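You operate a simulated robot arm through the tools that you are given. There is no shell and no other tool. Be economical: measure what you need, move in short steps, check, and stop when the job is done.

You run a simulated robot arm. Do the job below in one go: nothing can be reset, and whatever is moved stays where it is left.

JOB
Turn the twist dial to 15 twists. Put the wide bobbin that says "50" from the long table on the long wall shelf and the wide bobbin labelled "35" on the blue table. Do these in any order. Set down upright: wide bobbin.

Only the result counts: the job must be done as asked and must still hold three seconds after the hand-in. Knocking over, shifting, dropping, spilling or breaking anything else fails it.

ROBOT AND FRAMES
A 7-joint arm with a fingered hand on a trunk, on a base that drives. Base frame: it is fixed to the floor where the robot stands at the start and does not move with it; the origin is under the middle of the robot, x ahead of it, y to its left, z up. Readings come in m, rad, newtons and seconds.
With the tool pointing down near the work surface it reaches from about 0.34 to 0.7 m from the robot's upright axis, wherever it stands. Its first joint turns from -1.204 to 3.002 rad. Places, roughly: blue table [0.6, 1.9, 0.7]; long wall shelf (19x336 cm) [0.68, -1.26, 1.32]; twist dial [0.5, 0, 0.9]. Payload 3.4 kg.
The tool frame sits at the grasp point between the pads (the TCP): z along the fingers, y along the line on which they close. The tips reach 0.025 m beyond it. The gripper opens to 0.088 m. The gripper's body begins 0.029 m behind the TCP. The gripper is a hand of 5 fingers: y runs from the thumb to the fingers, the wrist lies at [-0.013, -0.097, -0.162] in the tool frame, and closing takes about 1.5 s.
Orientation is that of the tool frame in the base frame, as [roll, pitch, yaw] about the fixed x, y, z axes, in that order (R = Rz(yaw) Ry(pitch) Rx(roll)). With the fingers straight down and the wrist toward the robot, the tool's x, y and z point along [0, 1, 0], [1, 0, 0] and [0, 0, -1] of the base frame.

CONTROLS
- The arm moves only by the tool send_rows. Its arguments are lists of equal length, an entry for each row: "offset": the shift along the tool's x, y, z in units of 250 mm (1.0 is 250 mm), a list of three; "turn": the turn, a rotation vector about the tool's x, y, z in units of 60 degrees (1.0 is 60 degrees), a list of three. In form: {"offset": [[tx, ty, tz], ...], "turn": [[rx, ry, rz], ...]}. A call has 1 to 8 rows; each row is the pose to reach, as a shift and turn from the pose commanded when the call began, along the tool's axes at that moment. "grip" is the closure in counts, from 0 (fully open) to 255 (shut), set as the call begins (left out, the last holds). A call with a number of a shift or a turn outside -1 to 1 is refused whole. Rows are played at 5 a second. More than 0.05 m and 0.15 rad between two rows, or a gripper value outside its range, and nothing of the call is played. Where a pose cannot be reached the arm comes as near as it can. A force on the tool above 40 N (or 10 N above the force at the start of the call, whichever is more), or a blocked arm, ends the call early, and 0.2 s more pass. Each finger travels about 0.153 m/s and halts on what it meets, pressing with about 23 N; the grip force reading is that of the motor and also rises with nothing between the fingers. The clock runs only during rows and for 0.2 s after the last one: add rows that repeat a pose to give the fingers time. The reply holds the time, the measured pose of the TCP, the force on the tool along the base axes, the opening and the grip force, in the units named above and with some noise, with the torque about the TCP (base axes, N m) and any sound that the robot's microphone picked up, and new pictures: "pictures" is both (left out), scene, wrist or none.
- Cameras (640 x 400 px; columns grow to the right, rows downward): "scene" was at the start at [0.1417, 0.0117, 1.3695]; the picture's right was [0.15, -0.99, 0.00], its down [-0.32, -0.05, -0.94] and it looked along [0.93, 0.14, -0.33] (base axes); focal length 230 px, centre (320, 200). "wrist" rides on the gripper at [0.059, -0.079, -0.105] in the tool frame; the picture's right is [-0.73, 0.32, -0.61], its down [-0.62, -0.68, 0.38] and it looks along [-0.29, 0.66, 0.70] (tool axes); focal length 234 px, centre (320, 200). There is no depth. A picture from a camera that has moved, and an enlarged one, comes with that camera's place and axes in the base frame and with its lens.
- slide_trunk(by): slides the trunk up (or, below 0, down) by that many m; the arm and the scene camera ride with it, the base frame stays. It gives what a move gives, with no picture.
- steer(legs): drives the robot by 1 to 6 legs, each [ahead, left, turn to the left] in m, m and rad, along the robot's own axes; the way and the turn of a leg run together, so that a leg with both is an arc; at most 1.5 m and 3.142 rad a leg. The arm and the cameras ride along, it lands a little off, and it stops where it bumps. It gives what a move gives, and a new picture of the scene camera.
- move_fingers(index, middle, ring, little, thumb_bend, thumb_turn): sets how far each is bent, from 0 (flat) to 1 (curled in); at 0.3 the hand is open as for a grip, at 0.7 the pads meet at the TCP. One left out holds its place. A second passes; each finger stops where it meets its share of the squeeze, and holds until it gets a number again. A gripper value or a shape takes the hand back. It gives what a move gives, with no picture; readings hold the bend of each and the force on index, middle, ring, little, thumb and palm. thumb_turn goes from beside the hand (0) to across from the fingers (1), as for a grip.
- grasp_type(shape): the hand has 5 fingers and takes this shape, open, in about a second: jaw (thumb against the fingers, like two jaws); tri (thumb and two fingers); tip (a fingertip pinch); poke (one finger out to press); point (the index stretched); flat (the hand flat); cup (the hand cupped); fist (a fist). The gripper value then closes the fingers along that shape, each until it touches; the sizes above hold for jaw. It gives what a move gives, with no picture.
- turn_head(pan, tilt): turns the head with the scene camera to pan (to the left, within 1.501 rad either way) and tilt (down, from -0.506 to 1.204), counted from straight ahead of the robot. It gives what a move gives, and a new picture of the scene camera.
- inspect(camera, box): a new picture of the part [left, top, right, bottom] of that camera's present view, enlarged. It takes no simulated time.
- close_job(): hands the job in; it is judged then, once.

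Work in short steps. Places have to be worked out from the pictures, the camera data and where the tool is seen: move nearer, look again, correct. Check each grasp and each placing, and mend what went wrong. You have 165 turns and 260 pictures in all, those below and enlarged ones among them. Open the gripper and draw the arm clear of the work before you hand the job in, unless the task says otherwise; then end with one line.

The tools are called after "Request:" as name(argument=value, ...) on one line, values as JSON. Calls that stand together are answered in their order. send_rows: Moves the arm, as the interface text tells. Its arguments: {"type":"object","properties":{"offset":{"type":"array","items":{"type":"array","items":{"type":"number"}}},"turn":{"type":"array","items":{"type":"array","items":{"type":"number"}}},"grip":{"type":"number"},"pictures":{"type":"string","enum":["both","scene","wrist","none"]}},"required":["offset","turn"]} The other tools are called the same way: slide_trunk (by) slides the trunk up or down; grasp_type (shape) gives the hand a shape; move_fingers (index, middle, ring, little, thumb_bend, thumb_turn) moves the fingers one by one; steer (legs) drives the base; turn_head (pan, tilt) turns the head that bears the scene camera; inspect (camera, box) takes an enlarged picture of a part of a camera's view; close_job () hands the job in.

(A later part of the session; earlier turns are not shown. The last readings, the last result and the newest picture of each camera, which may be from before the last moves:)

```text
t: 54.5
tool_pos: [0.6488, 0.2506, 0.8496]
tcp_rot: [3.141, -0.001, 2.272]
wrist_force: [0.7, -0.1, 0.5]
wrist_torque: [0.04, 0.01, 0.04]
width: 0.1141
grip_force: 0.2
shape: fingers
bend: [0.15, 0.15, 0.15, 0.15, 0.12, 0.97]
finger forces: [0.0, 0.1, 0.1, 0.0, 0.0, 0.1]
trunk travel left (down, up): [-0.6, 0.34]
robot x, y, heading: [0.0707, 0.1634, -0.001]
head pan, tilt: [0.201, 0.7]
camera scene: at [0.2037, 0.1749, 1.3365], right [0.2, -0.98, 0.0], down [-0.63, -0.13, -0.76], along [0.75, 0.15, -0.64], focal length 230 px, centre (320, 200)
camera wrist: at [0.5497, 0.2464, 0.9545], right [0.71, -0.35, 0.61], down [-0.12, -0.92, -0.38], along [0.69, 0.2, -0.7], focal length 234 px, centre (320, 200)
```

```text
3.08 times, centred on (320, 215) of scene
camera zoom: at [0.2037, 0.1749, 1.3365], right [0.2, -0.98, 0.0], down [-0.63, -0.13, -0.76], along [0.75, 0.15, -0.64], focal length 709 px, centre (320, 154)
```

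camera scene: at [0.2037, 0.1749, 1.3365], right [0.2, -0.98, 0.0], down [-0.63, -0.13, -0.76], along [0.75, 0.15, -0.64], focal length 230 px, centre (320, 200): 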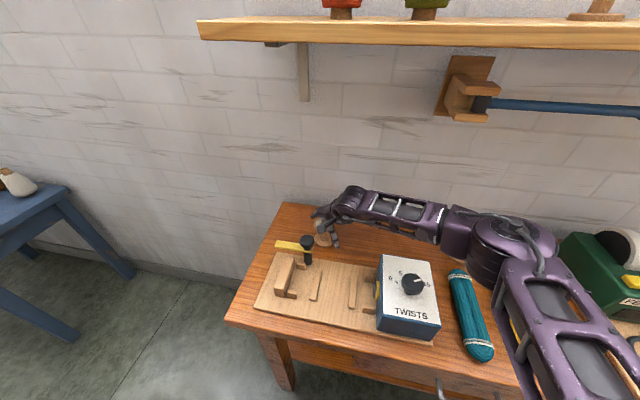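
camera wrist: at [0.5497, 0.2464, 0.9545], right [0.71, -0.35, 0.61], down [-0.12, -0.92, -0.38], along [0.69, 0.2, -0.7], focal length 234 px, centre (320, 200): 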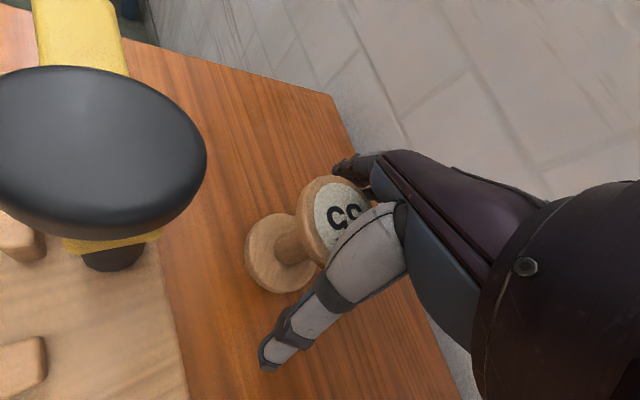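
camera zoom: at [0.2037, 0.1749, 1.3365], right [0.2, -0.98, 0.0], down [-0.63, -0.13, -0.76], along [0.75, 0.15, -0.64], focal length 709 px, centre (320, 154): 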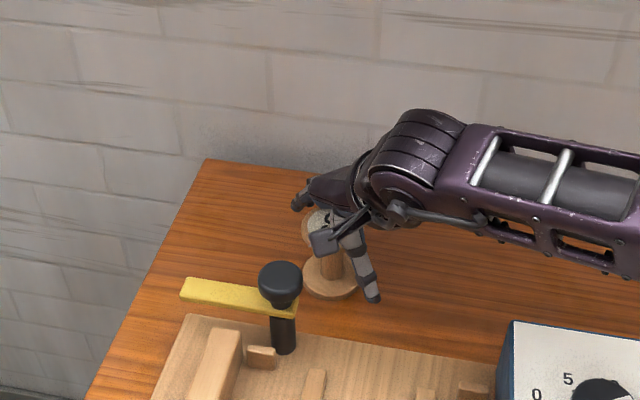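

Same geometry as for 50 and no contact. I close the hand.

Request:
send_rows(offset=[[0, 0, 0], [0, 0, 0], [0, 0, 0], [0, 0, 0], [0, 0, 0], [0, 0, 0], [0, 0, 0], [0, 0, 0]], turn=[[0, 0, 0], [0, 0, 0], [0, 0, 0], [0, 0, 0], [0, 0, 0], [0, 0, 0], [0, 0, 0], [0, 0, 0]], grip=255, pictures="wrist")

```text
t: 56.3
tool_pos: [0.6485, 0.2517, 0.8498]
tcp_rot: [-3.141, 0.0, 2.27]
wrist_force: [-0.3, 0.1, -0.1]
wrist_torque: [0.01, 0.0, 0.0]
width: 0.0279
grip_force: 23.4
shape: jaw
bend: [0.76, 0.7, 0.69, 0.68, 0.78, 1.0]
finger forces: [23.4, 14.6, 0.0, 0.0, 38.9, 0.1]
trunk travel left (down, up): [-0.6, 0.34]
robot x, y, heading: [0.0721, 0.1598, 0.001]
head pan, tilt: [0.201, 0.7]
camera wrist: at [0.5496, 0.2464, 0.9547], right [0.71, -0.35, 0.61], down [-0.12, -0.92, -0.38], along [0.69, 0.2, -0.7], focal length 234 px, centre (320, 200)
```

wrist: 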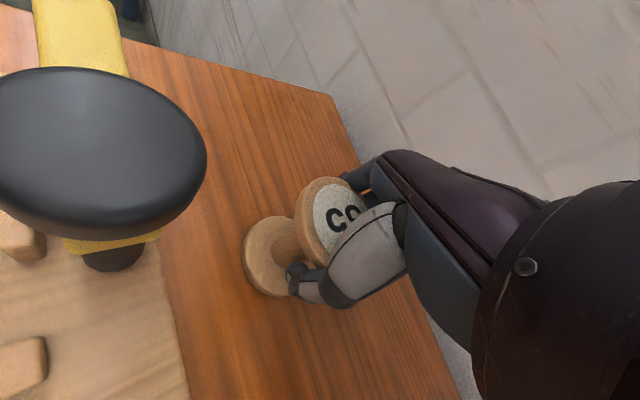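

Gripped on the spindle as before. I lift straight up 10 cm and look.

Request:
send_rows(offset=[[0, 0, -0.1], [0, 0, -0.25], [0, 0, -0.42]], turn=[[0, 0, 0], [0, 0, 0], [0, 0, 0]])

```text
t: 57.1
tool_pos: [0.6477, 0.2519, 0.955]
tcp_rot: [-3.139, 0.001, 2.271]
wrist_force: [0.6, 0.2, 0.1]
wrist_torque: [-0.03, 0.0, -0.01]
width: 0.0278
grip_force: 23.3
shape: jaw
bend: [0.76, 0.7, 0.69, 0.68, 0.79, 1.0]
finger forces: [23.1, 14.8, 0.0, 0.1, 38.7, 0.1]
trunk travel left (down, up): [-0.6, 0.34]
robot x, y, heading: [0.0709, 0.162, -0.002]
head pan, tilt: [0.201, 0.7]
camera scene: at [0.2029, 0.175, 1.3365], right [0.2, -0.98, 0.0], down [-0.63, -0.13, -0.77], along [0.75, 0.15, -0.64], focal length 230 px, centre (320, 200)
camera wrist: at [0.5482, 0.2469, 1.0597], right [0.71, -0.35, 0.61], down [-0.12, -0.92, -0.38], along [0.69, 0.2, -0.7], focal length 234 px, centre (320, 200)
```

scene: 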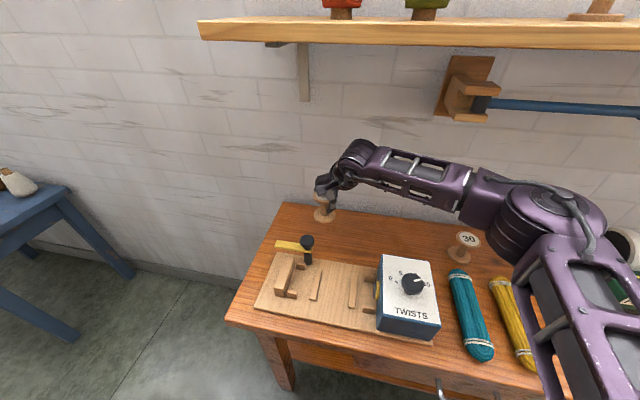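
wrist: 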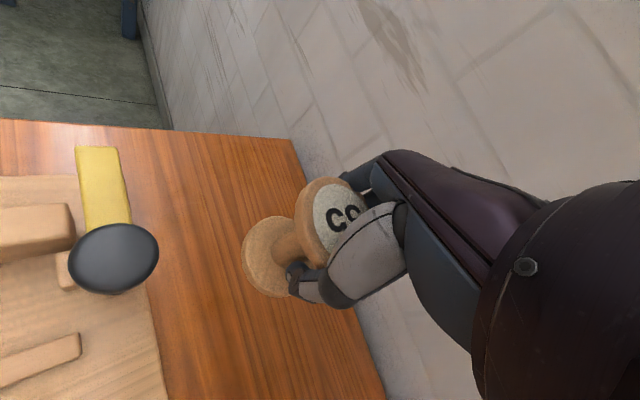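

Held well. I retreat toward the robot while rising, clear of the lever knob, and turn the hand back.

Request:
send_rows(offset=[[0.02, -0.02, -0.14], [0.12, -0.14, -0.22], [0.24, -0.28, -0.28], [0.36, -0.42, -0.33], [0.47, -0.55, -0.37], [0.568, -0.672, -0.4]], turn=[[0, 0, 0.111], [0, 0, 0.222], [0, 0, 0.333], [0, 0, 0.444], [0, 0, 0.556], [0, 0, 0.667]], pictures="none")

Request:
steer(legs=[[-0.3, 0, 0]])

Request:
turn_head(pan=1.2, tilt=0.45)

```text
t: 58.5
tool_pos: [0.428, 0.2519, 1.0553]
tcp_rot: [3.14, 0.003, 1.569]
wrist_force: [-0.8, 0.0, -0.1]
wrist_torque: [0.02, -0.02, 0.04]
width: 0.0276
grip_force: 23.4
shape: jaw
bend: [0.76, 0.7, 0.69, 0.68, 0.79, 1.0]
finger forces: [23.5, 14.9, 0.0, 0.1, 38.9, 0.0]
trunk travel left (down, up): [-0.6, 0.34]
robot x, y, heading: [0.0702, 0.1576, -0.003]
head pan, tilt: [0.201, 0.7]
```

```text
t: 60.5
tool_pos: [0.128, 0.2521, 1.056]
tcp_rot: [-3.141, 0.0, 1.573]
wrist_force: [-0.4, -0.6, 0.3]
wrist_torque: [0.03, -0.01, -0.01]
width: 0.0275
grip_force: 23.3
shape: jaw
bend: [0.76, 0.7, 0.69, 0.68, 0.79, 1.0]
finger forces: [23.6, 14.9, 0.0, 0.0, 38.9, 0.0]
trunk travel left (down, up): [-0.6, 0.34]
robot x, y, heading: [-0.2318, 0.1583, 0.004]
head pan, tilt: [0.201, 0.7]
camera scene: at [-0.0983, 0.1752, 1.3365], right [0.2, -0.98, 0.0], down [-0.63, -0.13, -0.77], along [0.75, 0.15, -0.64], focal length 230 px, centre (320, 200)
```

scene: 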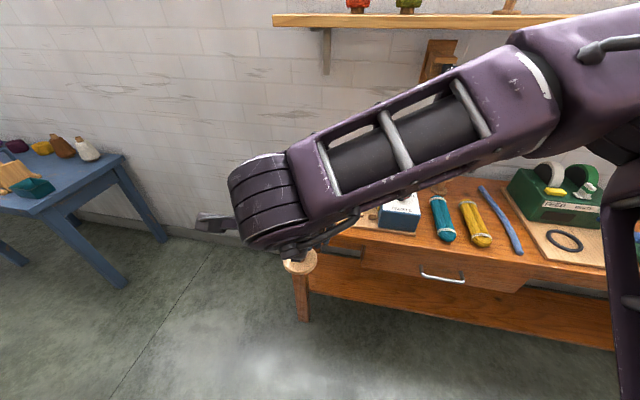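

```text
t: 61.8
tool_pos: [0.1265, 0.2518, 1.0541]
tcp_rot: [-3.139, 0.001, 1.572]
wrist_force: [0.5, 0.4, 0.2]
wrist_torque: [0.0, 0.01, 0.02]
width: 0.0277
grip_force: 23.1
shape: jaw
bend: [0.76, 0.7, 0.69, 0.68, 0.79, 1.0]
finger forces: [23.5, 14.9, 0.1, 0.0, 38.9, 0.0]
trunk travel left (down, up): [-0.6, 0.34]
robot x, y, heading: [-0.2299, 0.1586, -0.0]
head pan, tilt: [1.201, 0.45]
camera scene: at [-0.1477, 0.2439, 1.3586], right [0.93, -0.36, 0.0], down [-0.16, -0.41, -0.9], along [0.33, 0.84, -0.44], focal length 230 px, centre (320, 200)
```

scene: 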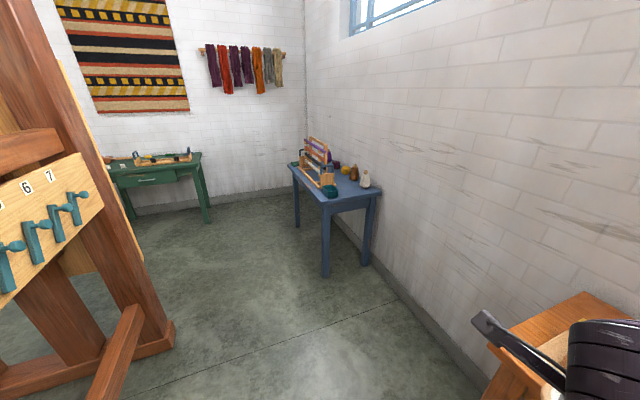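

The blue table spans about x 0.375–0.78, y 1.46–2.36. The route at x≈-0.23 is clear, so I drive left 1.3 m and look at its top.

Request:
steer(legs=[[0, 1.3, 0]])

Request:
turn_head(pan=0.5, tilt=0.6)

```text
t: 68.4
tool_pos: [0.1242, 1.5718, 1.0536]
tcp_rot: [-3.142, -0.001, 1.578]
wrist_force: [0.4, -0.5, -0.1]
wrist_torque: [0.02, -0.01, -0.01]
width: 0.0272
grip_force: 23.2
shape: jaw
bend: [0.76, 0.7, 0.69, 0.68, 0.79, 1.0]
finger forces: [23.5, 14.9, 0.0, 0.1, 39.0, 0.0]
trunk travel left (down, up): [-0.6, 0.34]
robot x, y, heading: [-0.2371, 1.4788, 0.007]
head pan, tilt: [1.201, 0.45]
camera scene: at [-0.1517, 1.5627, 1.3586], right [0.93, -0.36, 0.0], down [-0.16, -0.41, -0.9], along [0.32, 0.84, -0.44], focal length 230 px, centre (320, 200)
```

scene: 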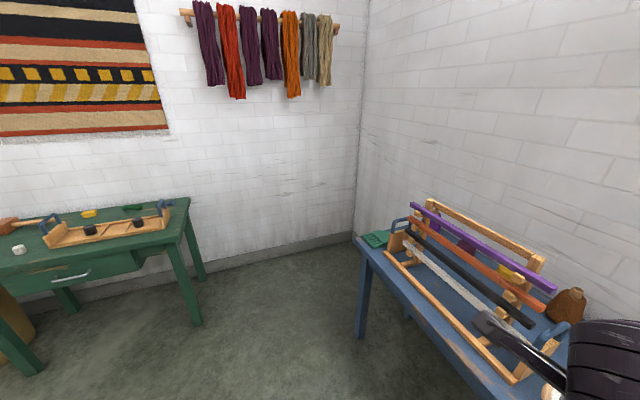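

```text
t: 69.5
tool_pos: [0.1255, 1.5711, 1.0543]
tcp_rot: [-3.141, 0.0, 1.577]
wrist_force: [-0.2, -0.3, 0.0]
wrist_torque: [0.02, 0.03, 0.04]
width: 0.0276
grip_force: 23.0
shape: jaw
bend: [0.76, 0.7, 0.69, 0.68, 0.79, 1.0]
finger forces: [23.5, 14.9, 0.0, 0.0, 39.0, 0.0]
trunk travel left (down, up): [-0.6, 0.34]
robot x, y, heading: [-0.2351, 1.4789, 0.008]
head pan, tilt: [0.499, 0.6]
camera scene: at [-0.1072, 1.5195, 1.3451], right [0.48, -0.88, 0.0], down [-0.49, -0.27, -0.83], along [0.72, 0.4, -0.56], focal length 230 px, centre (320, 200)
```

scene: 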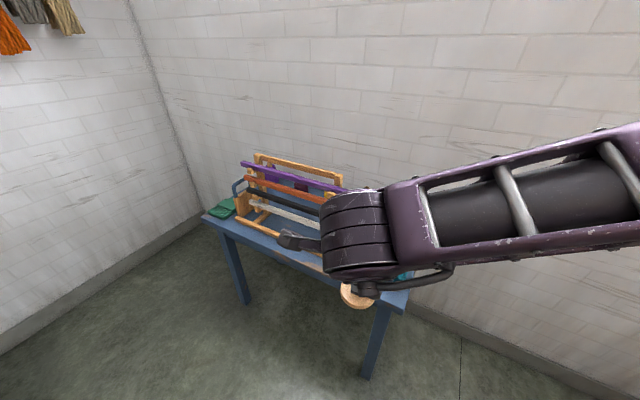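

The arm hides the table's right end. I drive on 0.45 m left for a view from the other side.

Request:
steer(legs=[[0, 0.4, 0]])

Request:
turn_head(pan=-0.1, tilt=0.6)

Request:
inspect(camera="wrist", box=[0, 0, 640, 400])

```text
t: 72.0
tool_pos: [0.1248, 1.9719, 1.0546]
tcp_rot: [-3.14, 0.0, 1.573]
wrist_force: [0.2, 0.2, -0.4]
wrist_torque: [0.01, -0.04, 0.03]
width: 0.0277
grip_force: 22.9
shape: jaw
bend: [0.76, 0.7, 0.69, 0.68, 0.79, 1.0]
finger forces: [23.4, 14.9, 0.0, 0.0, 38.9, 0.0]
trunk travel left (down, up): [-0.6, 0.34]
robot x, y, heading: [-0.2369, 1.8793, 0.001]
head pan, tilt: [0.499, 0.6]
camera scene: at [-0.1081, 1.9206, 1.3451], right [0.48, -0.88, 0.0], down [-0.5, -0.27, -0.82], along [0.72, 0.4, -0.57], focal length 230 px, centre (320, 200)
```

scene: 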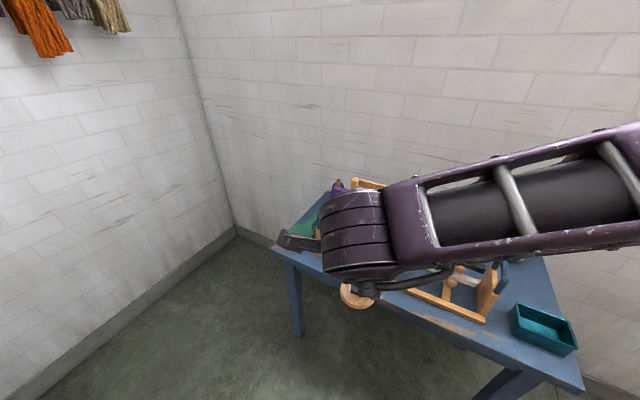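

```text
t: 73.0
tool_pos: [0.1235, 1.9717, 1.0539]
tcp_rot: [3.14, 0.001, 1.571]
wrist_force: [0.1, -0.3, 0.2]
wrist_torque: [0.02, -0.04, 0.03]
width: 0.0273
grip_force: 23.3
shape: jaw
bend: [0.76, 0.7, 0.69, 0.68, 0.79, 1.0]
finger forces: [23.5, 14.9, 0.1, 0.0, 38.9, 0.0]
trunk travel left (down, up): [-0.6, 0.34]
robot x, y, heading: [-0.2348, 1.8778, 0.008]
head pan, tilt: [-0.099, 0.6]
camera scene: at [-0.0977, 1.8692, 1.3451], right [-0.1, -1.0, 0.0], down [-0.56, 0.06, -0.83], along [0.82, -0.08, -0.56], focal length 230 px, centre (320, 200)
```

scene: 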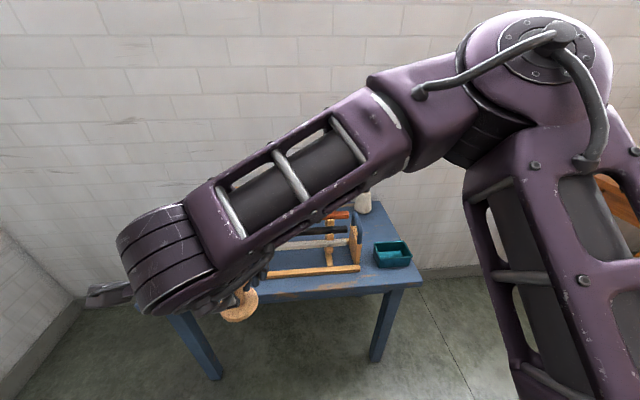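

```text
1.00 times, centred on (320, 200) of wrist (not enlarged: the box is as wide or as high as the picture)
camera zoom: at [0.0431, 2.031, 1.159], right [0.32, -0.73, 0.61], down [-0.68, -0.63, -0.38], along [0.66, -0.29, -0.7], focal length 234 px, centre (320, 200)
```

zoom: 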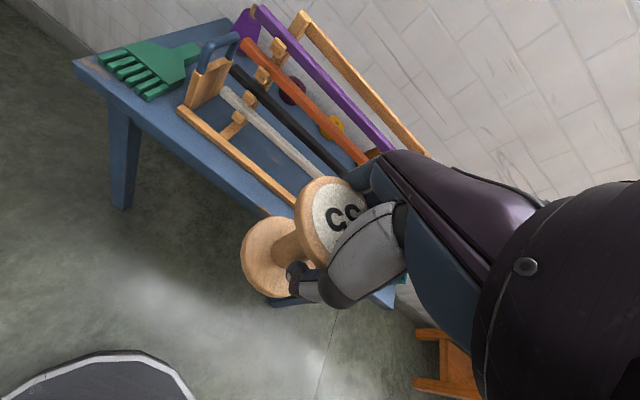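

The right end near the teal tray looks freest. I drive right 0.42 m so the wrist camera looks straight at that end.

Request:
steer(legs=[[0, -0.4, 0]])

Request:
inspect(camera="wrist", box=[0, 0, 640, 400])

```text
t: 75.5
tool_pos: [0.1245, 1.5718, 1.0548]
tcp_rot: [-3.141, -0.001, 1.575]
wrist_force: [0.0, -0.5, -0.1]
wrist_torque: [0.02, -0.01, -0.01]
width: 0.0279
grip_force: 22.6
shape: jaw
bend: [0.76, 0.7, 0.69, 0.68, 0.79, 1.0]
finger forces: [23.5, 14.9, 0.0, 0.1, 39.0, 0.1]
trunk travel left (down, up): [-0.6, 0.34]
robot x, y, heading: [-0.2366, 1.4768, 0.001]
head pan, tilt: [-0.099, 0.6]
camera scene: at [-0.0972, 1.4675, 1.3451], right [-0.1, -1.0, 0.0], down [-0.56, 0.06, -0.83], along [0.82, -0.08, -0.57], focal length 230 px, centre (320, 200)
```

scene: 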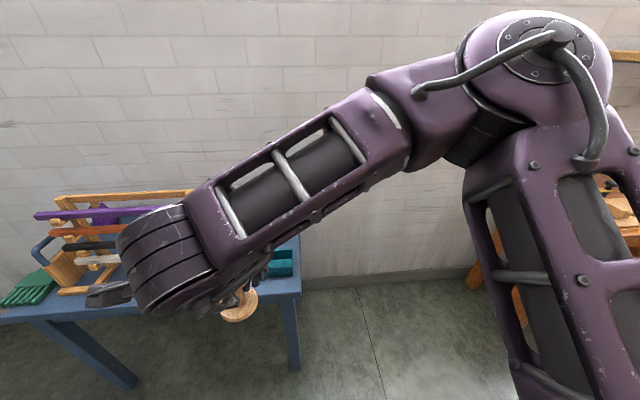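

```text
1.00 times, centred on (320, 200) of wrist (not enlarged: the box is as wide or as high as the picture)
camera zoom: at [0.0434, 1.6296, 1.1591], right [0.33, -0.73, 0.61], down [-0.68, -0.63, -0.38], along [0.66, -0.29, -0.7], focal length 234 px, centre (320, 200)
```

zoom: 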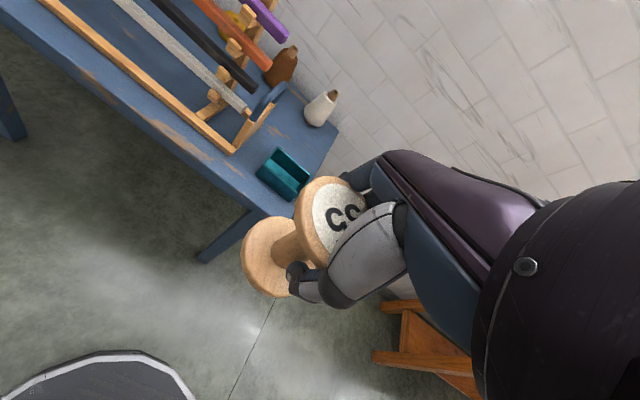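

Request:
inspect(camera="wrist", box=[150, 60, 370, 240])

```text
2.22 times, centred on (260, 150) of wrist
camera zoom: at [0.0434, 1.6296, 1.1591], right [0.33, -0.73, 0.61], down [-0.68, -0.63, -0.38], along [0.66, -0.29, -0.7], focal length 520 px, centre (453, 311)
```

zoom: 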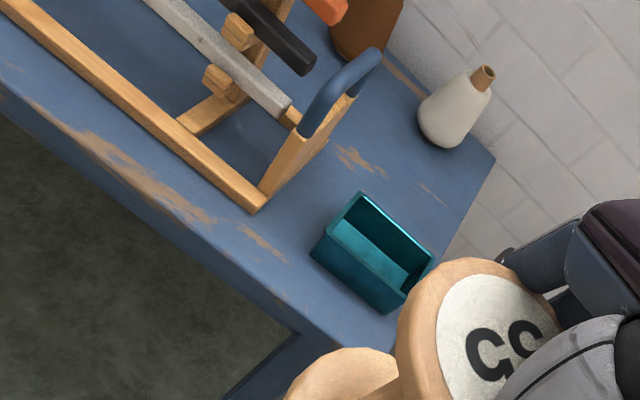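

The free patch is about x 0.50–0.69, y 1.49–1.68: tray at x<0.48, loom end at y≈1.69, white cone at (0.74, 1.57). Target is (0.585, 1.565), with the hand turned so the fingers point away from tray and cone. I drive ahead 0.25 m first.

Request:
steer(legs=[[0.25, 0, 0]])

Request:
send_rows(offset=[[0, 0.02, -0.03], [0, 0.04, -0.06], [0, 0.06, -0.08], [0, 0.08, -0.1], [0, 0.1, -0.1], [0, 0.12, -0.1], [0, 0.14, -0.1], [0, 0.16, -0.1]], turn=[[0, 0, -0.125], [0, 0, -0.25], [0, 0, -0.375], [0, 0, -0.5], [0, 0, -0.625], [0, 0, -0.75], [0, 0, -0.875], [0, 0, -1.0]])

```text
t: 77.3
tool_pos: [0.3742, 1.572, 1.0539]
tcp_rot: [-3.141, -0.001, 1.575]
wrist_force: [0.2, -0.3, -1.0]
wrist_torque: [0.02, -0.01, -0.01]
width: 0.0274
grip_force: 23.3
shape: jaw
bend: [0.76, 0.7, 0.69, 0.68, 0.79, 1.0]
finger forces: [23.6, 14.9, 0.0, 0.1, 38.9, 0.1]
trunk travel left (down, up): [-0.6, 0.34]
robot x, y, heading: [0.0152, 1.4799, 0.004]
head pan, tilt: [-0.099, 0.6]
camera scene: at [0.1523, 1.4686, 1.345], right [-0.1, -1.0, 0.0], down [-0.56, 0.05, -0.82], along [0.82, -0.08, -0.57], focal length 230 px, centre (320, 200)
```

scene: 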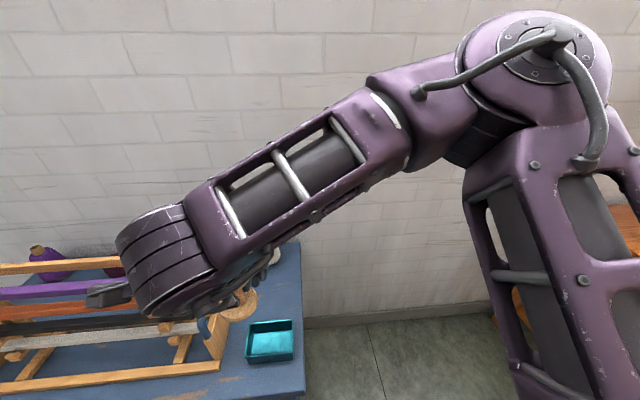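

```text
t: 79.1
tool_pos: [0.4135, 1.5719, 1.0792]
tcp_rot: [-3.141, 0.0, 2.624]
wrist_force: [0.1, -0.2, -0.8]
wrist_torque: [-0.03, -0.02, -0.02]
width: 0.0274
grip_force: 22.8
shape: jaw
bend: [0.76, 0.7, 0.69, 0.68, 0.79, 1.0]
finger forces: [23.4, 14.6, 0.0, 0.0, 38.4, 0.1]
trunk travel left (down, up): [-0.6, 0.34]
robot x, y, heading: [0.01, 1.4785, 0.0]
head pan, tilt: [-0.099, 0.6]
camera scene: at [0.1522, 1.4683, 1.345], right [-0.1, -1.0, 0.0], down [-0.56, 0.06, -0.82], along [0.82, -0.08, -0.57], focal length 230 px, centre (320, 200)
camera wrist: at [0.3218, 1.5326, 1.1839], right [0.79, -0.08, 0.61], down [0.2, -0.9, -0.38], along [0.58, 0.43, -0.7], focal length 234 px, centre (320, 200)
```

scene: 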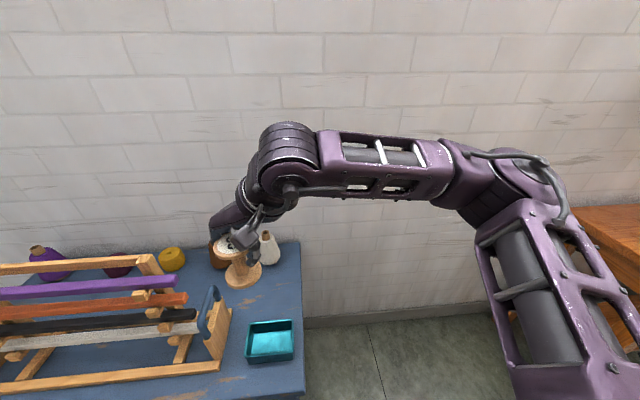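
wrist: 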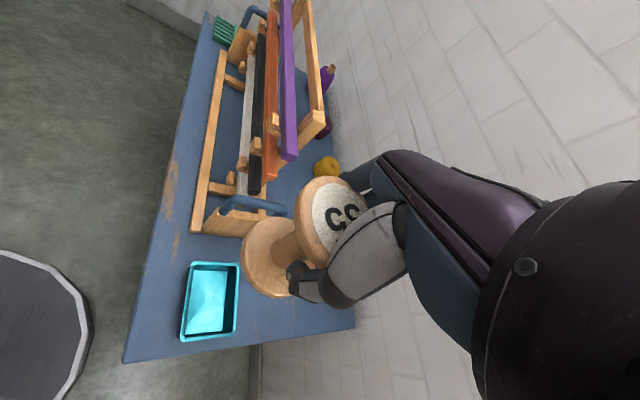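

Now the layout is clear: tray x 0.40–0.48, loom end at y≈1.68, cone at about (0.72, 1.60). I go to (0.565, 1.555) at z≈0.90, finishing the turn.

Request:
send_rows(offset=[[-0.14, 0.06, 0.04], [-0.28, 0.12, 0.08], [-0.42, 0.18, 0.16], [-0.52, 0.22, 0.32], [-0.56, 0.24, 0.5], [-0.56, 0.24, 0.64]], turn=[[0, 0, -0.06], [0, 0, -0.12], [0, 0, -0.18], [0, 0, -0.24], [0, 0, -0.3], [0, 0, -0.333]])

Request:
inspect(camera="scene", box=[180, 200, 340, 360])

```text
t: 80.5
tool_pos: [0.4923, 1.5413, 0.9736]
tcp_rot: [-3.128, 0.134, 2.842]
wrist_force: [-0.1, 0.2, -0.1]
wrist_torque: [0.0, 0.01, -0.01]
width: 0.0275
grip_force: 22.9
shape: jaw
bend: [0.76, 0.7, 0.69, 0.68, 0.8, 1.0]
finger forces: [22.6, 14.5, 0.0, 0.1, 36.9, 0.1]
out of reach, approached as far as the arm can: row 3, 4, 5, 6
trunk travel left (down, up): [-0.6, 0.34]
robot x, y, heading: [0.0093, 1.4798, -0.001]
head pan, tilt: [-0.099, 0.6]
camera scene: at [0.1525, 1.469, 1.345], right [-0.1, -1.0, 0.0], down [-0.56, 0.05, -0.82], along [0.82, -0.08, -0.57], focal length 230 px, centre (320, 200)
camera wrist: at [0.3985, 1.4901, 1.0699], right [0.71, 0.13, 0.69], down [0.43, -0.85, -0.29], along [0.56, 0.5, -0.66], focal length 234 px, centre (320, 200)
```

scene: 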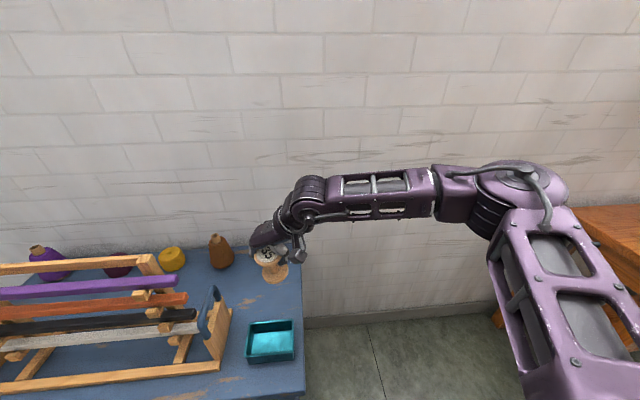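
wrist: 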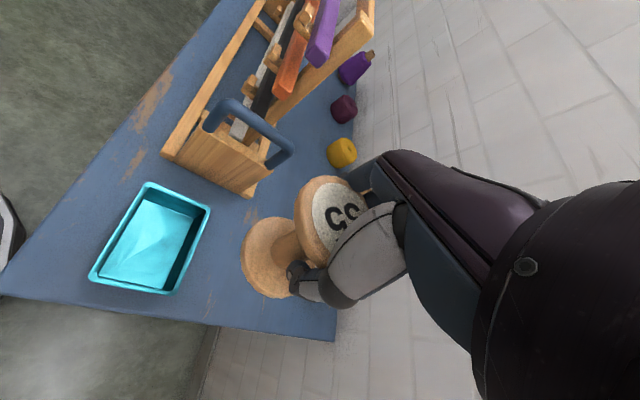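

```text
2.50 times, centred on (260, 280) of scene
camera zoom: at [0.1525, 1.469, 1.345], right [-0.1, -1.0, 0.0], down [-0.56, 0.05, -0.82], along [0.82, -0.08, -0.57], focal length 576 px, centre (470, 0)
```

zoom: 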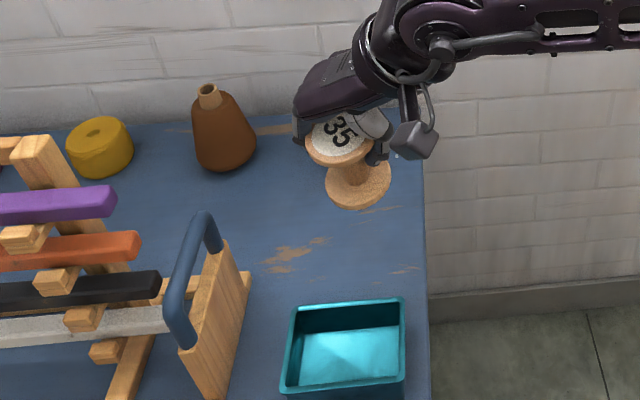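

The full turn is out of the arm's reach there (it tilted 8°). I raise again and undo the last 20° of turn.

Request:
send_rows(offset=[[0, 0, -0.12], [0, 0, -0.24], [0, 0, -0.36], [0, 0, -0.48]], turn=[[0, 0, 0.083], [0, 0, 0.166], [0, 0, 0.25], [0, 0, 0.333]])

```text
t: 81.5
tool_pos: [0.4764, 1.5506, 1.0913]
tcp_rot: [3.111, 0.132, 2.487]
wrist_force: [0.2, -0.5, -0.6]
wrist_torque: [0.01, 0.01, -0.02]
width: 0.0273
grip_force: 23.5
shape: jaw
bend: [0.76, 0.7, 0.69, 0.68, 0.8, 1.0]
finger forces: [22.6, 14.6, 0.0, 0.1, 36.7, 0.1]
trunk travel left (down, up): [-0.6, 0.34]
robot x, y, heading: [0.0135, 1.4781, 0.003]
head pan, tilt: [-0.099, 0.6]
camera scene: at [0.1512, 1.469, 1.3451], right [-0.1, -1.0, 0.0], down [-0.56, 0.05, -0.83], along [0.82, -0.08, -0.56], focal length 230 px, centre (320, 200)
camera wrist: at [0.3681, 1.5285, 1.1856], right [0.69, -0.15, 0.71], down [0.13, -0.94, -0.32], along [0.71, 0.31, -0.63], focal length 234 px, centre (320, 200)
```

scene: 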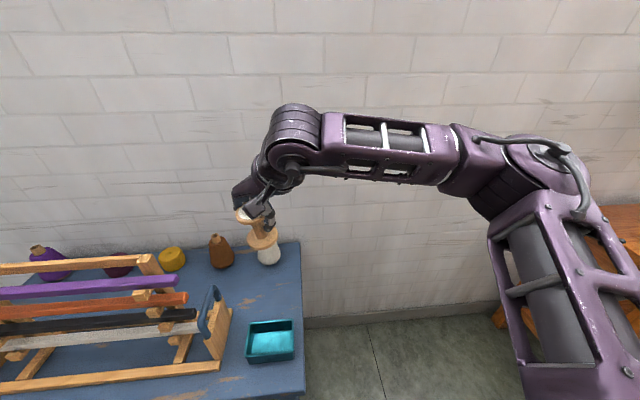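
wrist: 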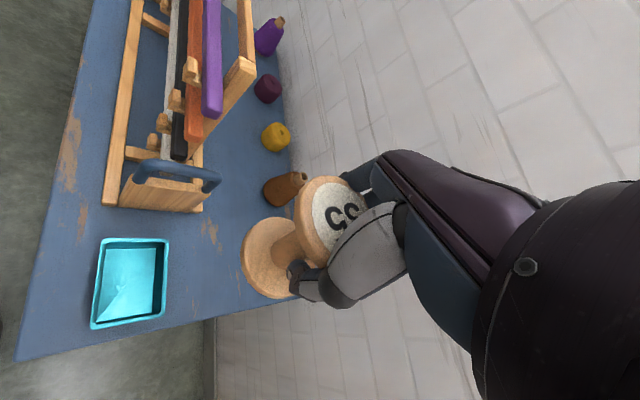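

The white cone still stands. I level the hand and set yaw to about 2.27, the geometry that worked for picking it up.

Request:
send_rows(offset=[[0, 0, 0], [0, 0, 0], [0, 0, 0]], turn=[[0.01, 0.042, 0.07], [0.02, 0.084, 0.14], [0.029, 0.126, 0.207]], pictures="none")

Request:
slide_trunk(by=-0.08)

```text
t: 82.3
tool_pos: [0.4764, 1.55, 1.092]
tcp_rot: [3.127, -0.007, 2.275]
wrist_force: [0.8, -0.5, -0.3]
wrist_torque: [0.03, -0.03, -0.01]
width: 0.0272
grip_force: 22.6
shape: jaw
bend: [0.76, 0.7, 0.69, 0.68, 0.8, 1.0]
finger forces: [22.4, 14.8, 0.0, 0.0, 36.8, 0.0]
trunk travel left (down, up): [-0.6, 0.34]
robot x, y, heading: [0.0146, 1.4799, 0.003]
head pan, tilt: [-0.099, 0.6]
```

```text
t: 83.5
tool_pos: [0.4776, 1.5491, 1.0121]
tcp_rot: [3.124, -0.006, 2.273]
wrist_force: [-0.1, -1.0, -0.3]
wrist_torque: [0.0, 0.02, 0.01]
width: 0.0272
grip_force: 23.1
shape: jaw
bend: [0.76, 0.7, 0.69, 0.68, 0.8, 1.0]
finger forces: [22.3, 14.8, 0.1, 0.1, 36.7, 0.0]
trunk travel left (down, up): [-0.52, 0.42]
robot x, y, heading: [0.0139, 1.4796, 0.001]
head pan, tilt: [-0.099, 0.6]
```

Level again. I move over the target and down to z≈0.87.

Request:
send_rows(offset=[[-0.08, 0.1, 0.02], [-0.16, 0.2, 0.06], [-0.24, 0.31, 0.12], [-0.24, 0.31, 0.28], [-0.24, 0.31, 0.44], [-0.24, 0.31, 0.56]], turn=[[0.015, -0.006, 0], [0.015, -0.006, 0], [0.015, -0.006, 0], [0.015, -0.006, 0], [0.015, -0.006, 0], [0.015, -0.006, 0]])

Request:
inspect(camera="scene", box=[180, 180, 340, 340])

```text
t: 84.8
tool_pos: [0.5762, 1.5542, 0.8731]
tcp_rot: [-3.141, 0.001, 2.275]
wrist_force: [0.1, 0.5, -0.5]
wrist_torque: [-0.03, 0.0, -0.03]
width: 0.0271
grip_force: 23.1
shape: jaw
bend: [0.76, 0.7, 0.69, 0.68, 0.8, 1.0]
finger forces: [22.0, 14.8, 0.0, 0.1, 36.8, 0.0]
trunk travel left (down, up): [-0.52, 0.42]
robot x, y, heading: [0.0138, 1.4788, 0.003]
head pan, tilt: [-0.099, 0.6]
camera scene: at [0.1519, 1.4684, 1.2651], right [-0.1, -1.0, 0.0], down [-0.56, 0.05, -0.82], along [0.82, -0.08, -0.57], focal length 230 px, centre (320, 200)
camera wrist: at [0.4763, 1.5488, 0.9772], right [0.72, -0.34, 0.61], down [-0.12, -0.92, -0.38], along [0.69, 0.2, -0.7], focal length 234 px, centre (320, 200)
```

scene: 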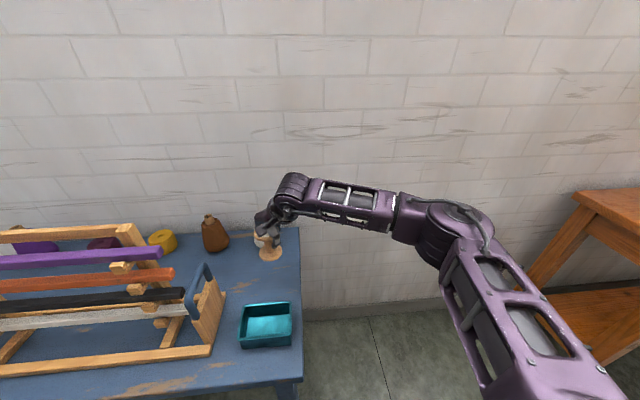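
wrist: 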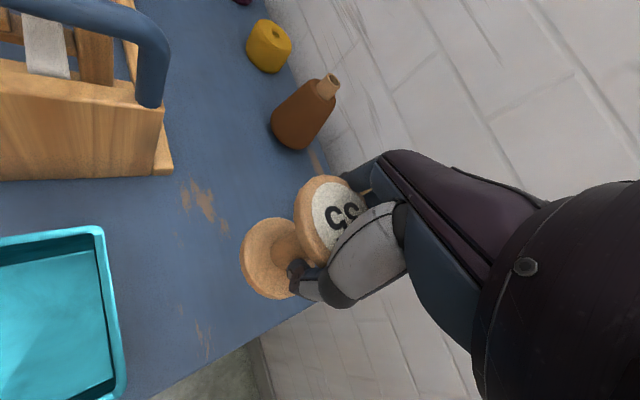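

```text
2.50 times, centred on (260, 260) of scene
camera zoom: at [0.1519, 1.4684, 1.2651], right [-0.1, -1.0, 0.0], down [-0.56, 0.05, -0.82], along [0.82, -0.08, -0.57], focal length 576 px, centre (470, 50)
```

zoom: 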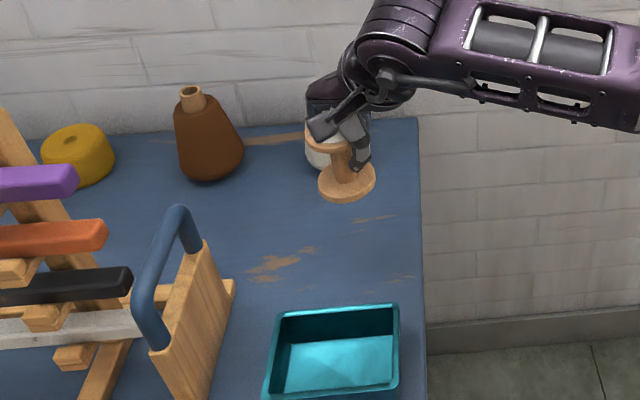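

Clear around the base; the cone stays about 4+ cm beyond the fingers. I descend to z≈0.785 and check.

Request:
send_rows(offset=[[0, 0, 0.12], [0, 0, 0.22], [0, 0, 0.3], [0, 0, 0.35]], turn=[[0, 0, 0], [0, 0, 0], [0, 0, 0], [0, 0, 0]], pictures="wrist")

Request:
inspect(camera="scene", box=[210, 190, 330, 310])

```text
t: 85.8
tool_pos: [0.5774, 1.5555, 0.7858]
tcp_rot: [3.141, 0.002, 2.272]
wrist_force: [-0.5, 0.0, -0.7]
wrist_torque: [0.0, 0.0, -0.01]
width: 0.0275
grip_force: 22.9
shape: jaw
bend: [0.76, 0.7, 0.69, 0.68, 0.8, 1.0]
finger forces: [21.9, 14.9, 0.0, 0.0, 36.6, 0.1]
trunk travel left (down, up): [-0.52, 0.42]
robot x, y, heading: [0.0137, 1.4775, -0.002]
head pan, tilt: [-0.099, 0.6]
camera wrist: at [0.4768, 1.5496, 0.8894], right [0.72, -0.34, 0.61], down [-0.12, -0.92, -0.38], along [0.69, 0.2, -0.7], focal length 234 px, centre (320, 200)
```

wrist: 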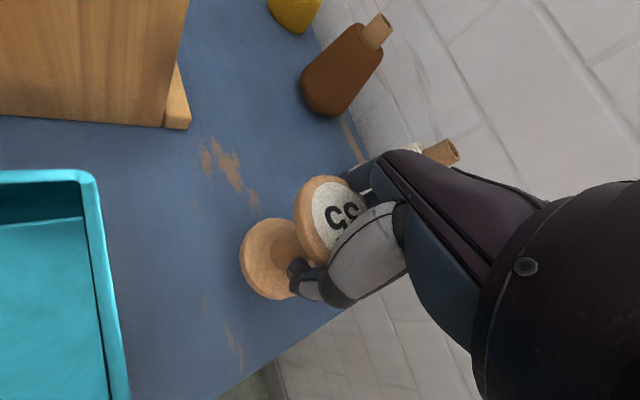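

```text
3.33 times, centred on (270, 250) of scene
camera zoom: at [0.1518, 1.4686, 1.2651], right [-0.1, -1.0, 0.0], down [-0.56, 0.05, -0.82], along [0.82, -0.08, -0.57], focal length 768 px, centre (487, 33)
```

zoom: 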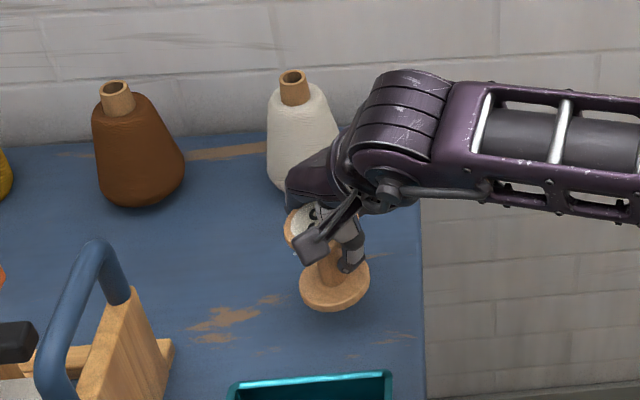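

The cone still has ample clearance. I descend 2.5 cm more, then creep.

Request:
send_rows(offset=[[0, 0, 0.05], [0, 0, 0.08], [0, 0, 0.1]], turn=[[0, 0, 0], [0, 0, 0], [0, 0, 0]], pictures="none")

Request:
inspect(camera="scene", box=[210, 190, 330, 310])

```text
t: 86.7
tool_pos: [0.5762, 1.5538, 0.7607]
tcp_rot: [3.141, 0.002, 2.272]
wrist_force: [0.6, -0.4, 0.1]
wrist_torque: [0.02, 0.01, 0.01]
width: 0.0272
grip_force: 23.4
shape: jaw
bend: [0.76, 0.7, 0.69, 0.68, 0.8, 1.0]
finger forces: [21.8, 14.9, 0.0, 0.0, 36.5, 0.1]
trunk travel left (down, up): [-0.52, 0.42]
robot x, y, heading: [0.0176, 1.4804, 0.003]
head pan, tilt: [-0.099, 0.6]
```

```text
3.33 times, centred on (270, 250) of scene
camera zoom: at [0.1518, 1.4685, 1.2651], right [-0.1, -1.0, 0.0], down [-0.56, 0.05, -0.82], along [0.82, -0.08, -0.57], focal length 768 px, centre (487, 33)
```

zoom: 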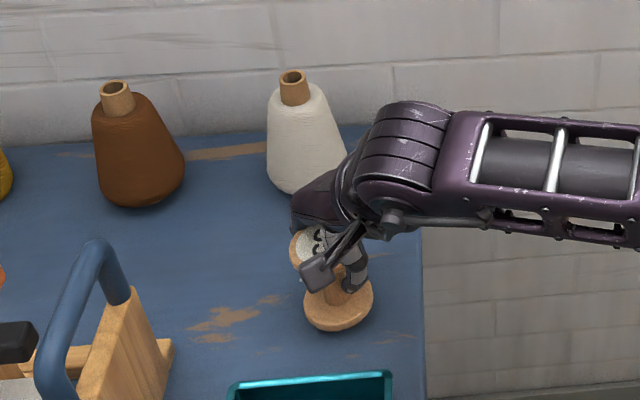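

No contact; creeping.

Request:
send_rows(offset=[[0, 0, 0.008], [0, 0, 0.016], [0, 0, 0.022], [0, 0, 0.028]], turn=[[0, 0, 0], [0, 0, 0], [0, 0, 0], [0, 0, 0]], pictures="none")

Request:
inspect(camera="scene", box=[210, 190, 330, 310])

```text
t: 87.7
tool_pos: [0.5754, 1.554, 0.7528]
tcp_rot: [-3.138, 0.001, 2.276]
wrist_force: [-0.2, 0.2, 0.2]
wrist_torque: [0.0, 0.0, 0.0]
width: 0.0273
grip_force: 22.8
shape: jaw
bend: [0.76, 0.7, 0.69, 0.68, 0.8, 1.0]
finger forces: [21.9, 14.9, 0.0, 0.0, 36.6, 0.0]
trunk travel left (down, up): [-0.52, 0.42]
robot x, y, heading: [0.0128, 1.4793, -0.001]
head pan, tilt: [-0.099, 0.6]
```

```text
3.33 times, centred on (270, 250) of scene
camera zoom: at [0.1518, 1.4685, 1.2651], right [-0.1, -1.0, 0.0], down [-0.56, 0.05, -0.82], along [0.82, -0.08, -0.57], focal length 768 px, centre (487, 33)
```

zoom: 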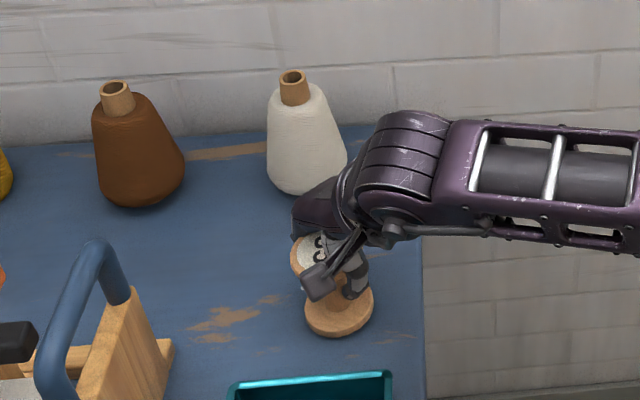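

Still free; continuing to creep.

Request:
send_rows(offset=[[0, 0, 0.006], [0, 0, 0.012], [0, 0, 0.018], [0, 0, 0.024]], turn=[[0, 0, 0], [0, 0, 0], [0, 0, 0], [0, 0, 0]], pictures="none")

Request:
inspect(camera="scene", box=[210, 190, 330, 310])

```text
t: 88.7
tool_pos: [0.5748, 1.5547, 0.7503]
tcp_rot: [3.138, 0.002, 2.274]
wrist_force: [-0.1, -2.6, 13.1]
wrist_torque: [0.19, -0.13, -0.07]
width: 0.0275
grip_force: 23.5
shape: jaw
bend: [0.76, 0.7, 0.69, 0.68, 0.81, 1.0]
finger forces: [24.2, 14.7, 0.0, 0.1, 38.9, 0.0]
trunk travel left (down, up): [-0.52, 0.42]
robot x, y, heading: [0.015, 1.4818, -0.001]
head pan, tilt: [-0.099, 0.6]
```

```text
3.33 times, centred on (270, 250) of scene
camera zoom: at [0.1494, 1.4676, 1.2655], right [-0.1, -1.0, 0.0], down [-0.56, 0.06, -0.83], along [0.82, -0.08, -0.56], focal length 768 px, centre (487, 33)
```

zoom: 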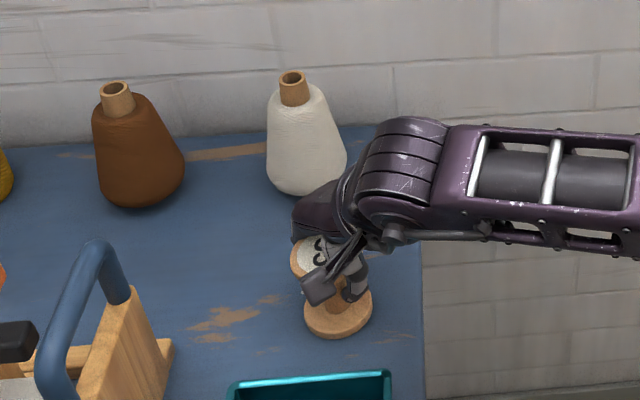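

Contact at 13 N: the bobbin stands on the blue table. I relieve the push slightly and open.

Request:
send_rows(offset=[[0, 0, -0.006], [0, 0, -0.012]], turn=[[0, 0, 0], [0, 0, 0]], pictures="none")

Request:
send_rows(offset=[[0, 0, 0], [0, 0, 0], [0, 0, 0], [0, 0, 0], [0, 0, 0], [0, 0, 0], [0, 0, 0]], turn=[[0, 0, 0], [0, 0, 0], [0, 0, 0], [0, 0, 0], [0, 0, 0], [0, 0, 0], [0, 0, 0]], grip=0, pictures="wrist")

Request:
inspect(camera="scene", box=[210, 190, 330, 310])

```text
t: 89.2
tool_pos: [0.5745, 1.5561, 0.7501]
tcp_rot: [-3.139, 0.003, 2.274]
wrist_force: [0.2, -1.3, 6.1]
wrist_torque: [0.11, -0.09, -0.02]
width: 0.0272
grip_force: 23.2
shape: jaw
bend: [0.76, 0.7, 0.69, 0.68, 0.81, 1.0]
finger forces: [24.0, 15.4, 0.0, 0.1, 38.2, 0.0]
trunk travel left (down, up): [-0.52, 0.42]
robot x, y, heading: [0.0152, 1.4811, 0.003]
head pan, tilt: [-0.099, 0.6]
```

```text
t: 90.8
tool_pos: [0.5764, 1.556, 0.7505]
tcp_rot: [3.141, 0.003, 2.275]
wrist_force: [-0.4, -0.6, 0.1]
wrist_torque: [0.0, 0.02, -0.02]
width: 0.088
grip_force: 0.2
shape: jaw
bend: [0.3, 0.3, 0.3, 0.3, 0.3, 0.98]
finger forces: [0.7, 0.1, 0.0, 0.0, 0.7, 0.1]
trunk travel left (down, up): [-0.52, 0.42]
robot x, y, heading: [0.0174, 1.4785, -0.002]
head pan, tilt: [-0.099, 0.6]
camera wrist: at [0.4761, 1.55, 0.8546], right [0.72, -0.34, 0.61], down [-0.12, -0.92, -0.38], along [0.69, 0.2, -0.7], focal length 234 px, centre (320, 200)
```

wrist: 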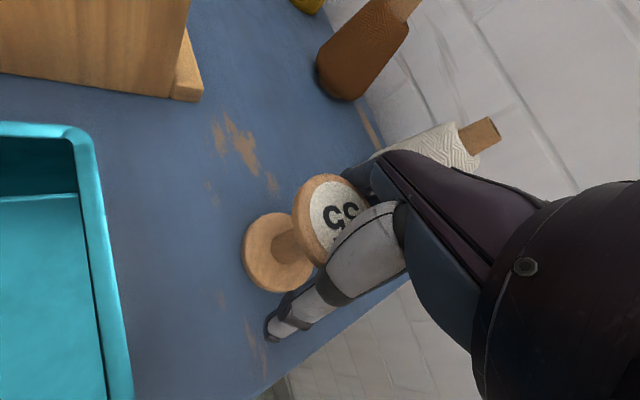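

```text
3.33 times, centred on (270, 250) of scene
camera zoom: at [0.1516, 1.4685, 1.2651], right [-0.1, -1.0, 0.0], down [-0.56, 0.05, -0.83], along [0.82, -0.08, -0.56], focal length 768 px, centre (487, 33)
```

zoom: 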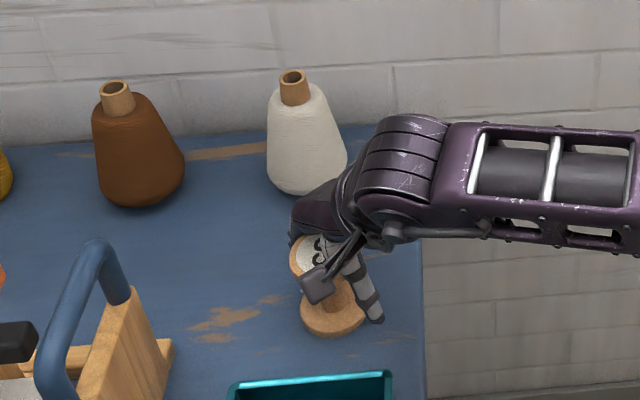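

Released and standing; I widen the fingers a little and rise straight up.

Request:
move_fingers(index=0.2, middle=0.2, ring=0.2, little=0.2, thumb_bend=0.15)

Request:
send_rows(offset=[[0, 0, -0.06], [0, 0, -0.14], [0, 0, -0.28], [0, 0, -0.44], [0, 0, -0.62]], turn=[[0, 0, 0], [0, 0, 0], [0, 0, 0], [0, 0, 0], [0, 0, 0]])

```text
t: 91.8
tool_pos: [0.5759, 1.555, 0.7496]
tcp_rot: [3.142, 0.001, 2.273]
wrist_force: [0.3, 0.2, -0.4]
wrist_torque: [0.05, 0.01, -0.01]
width: 0.1066
grip_force: 0.1
shape: fingers
bend: [0.2, 0.2, 0.2, 0.2, 0.15, 0.98]
finger forces: [0.0, 0.0, 0.1, 0.1, 0.0, 0.0]
trunk travel left (down, up): [-0.52, 0.42]
robot x, y, heading: [0.0124, 1.4795, 0.003]
head pan, tilt: [-0.099, 0.6]
```

```text
t: 93.0
tool_pos: [0.5769, 1.555, 0.9059]
tcp_rot: [-3.141, 0.001, 2.275]
wrist_force: [-0.6, 0.0, 0.3]
wrist_torque: [0.02, -0.02, 0.03]
width: 0.1067
grip_force: 0.1
shape: fingers
bend: [0.2, 0.2, 0.2, 0.2, 0.15, 0.98]
finger forces: [0.1, 0.0, 0.0, 0.0, 0.0, 0.0]
trunk travel left (down, up): [-0.52, 0.42]
robot x, y, heading: [0.0145, 1.478, -0.004]
head pan, tilt: [-0.099, 0.6]
camera scene: at [0.151, 1.4687, 1.2651], right [-0.1, -1.0, 0.0], down [-0.56, 0.05, -0.83], along [0.82, -0.08, -0.56], focal length 230 px, centre (320, 200)
camera wrist: at [0.4756, 1.5496, 1.0107], right [0.72, -0.34, 0.61], down [-0.12, -0.92, -0.38], along [0.69, 0.2, -0.7], focal length 234 px, centre (320, 200)
```

scene: 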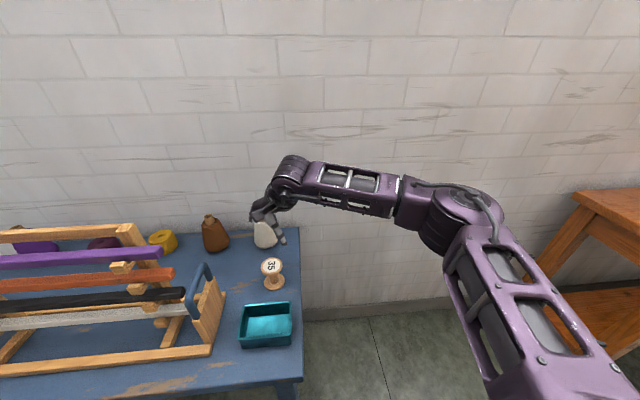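
wrist: 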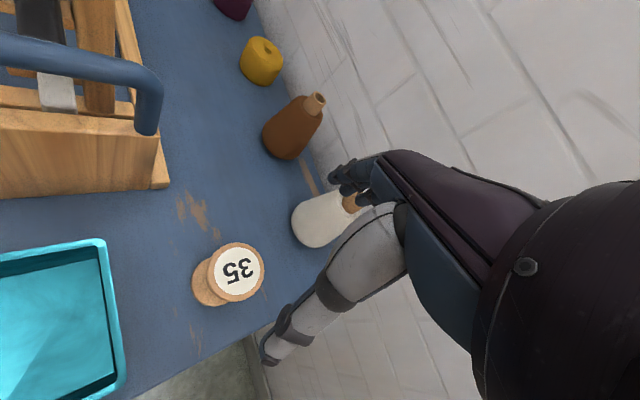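

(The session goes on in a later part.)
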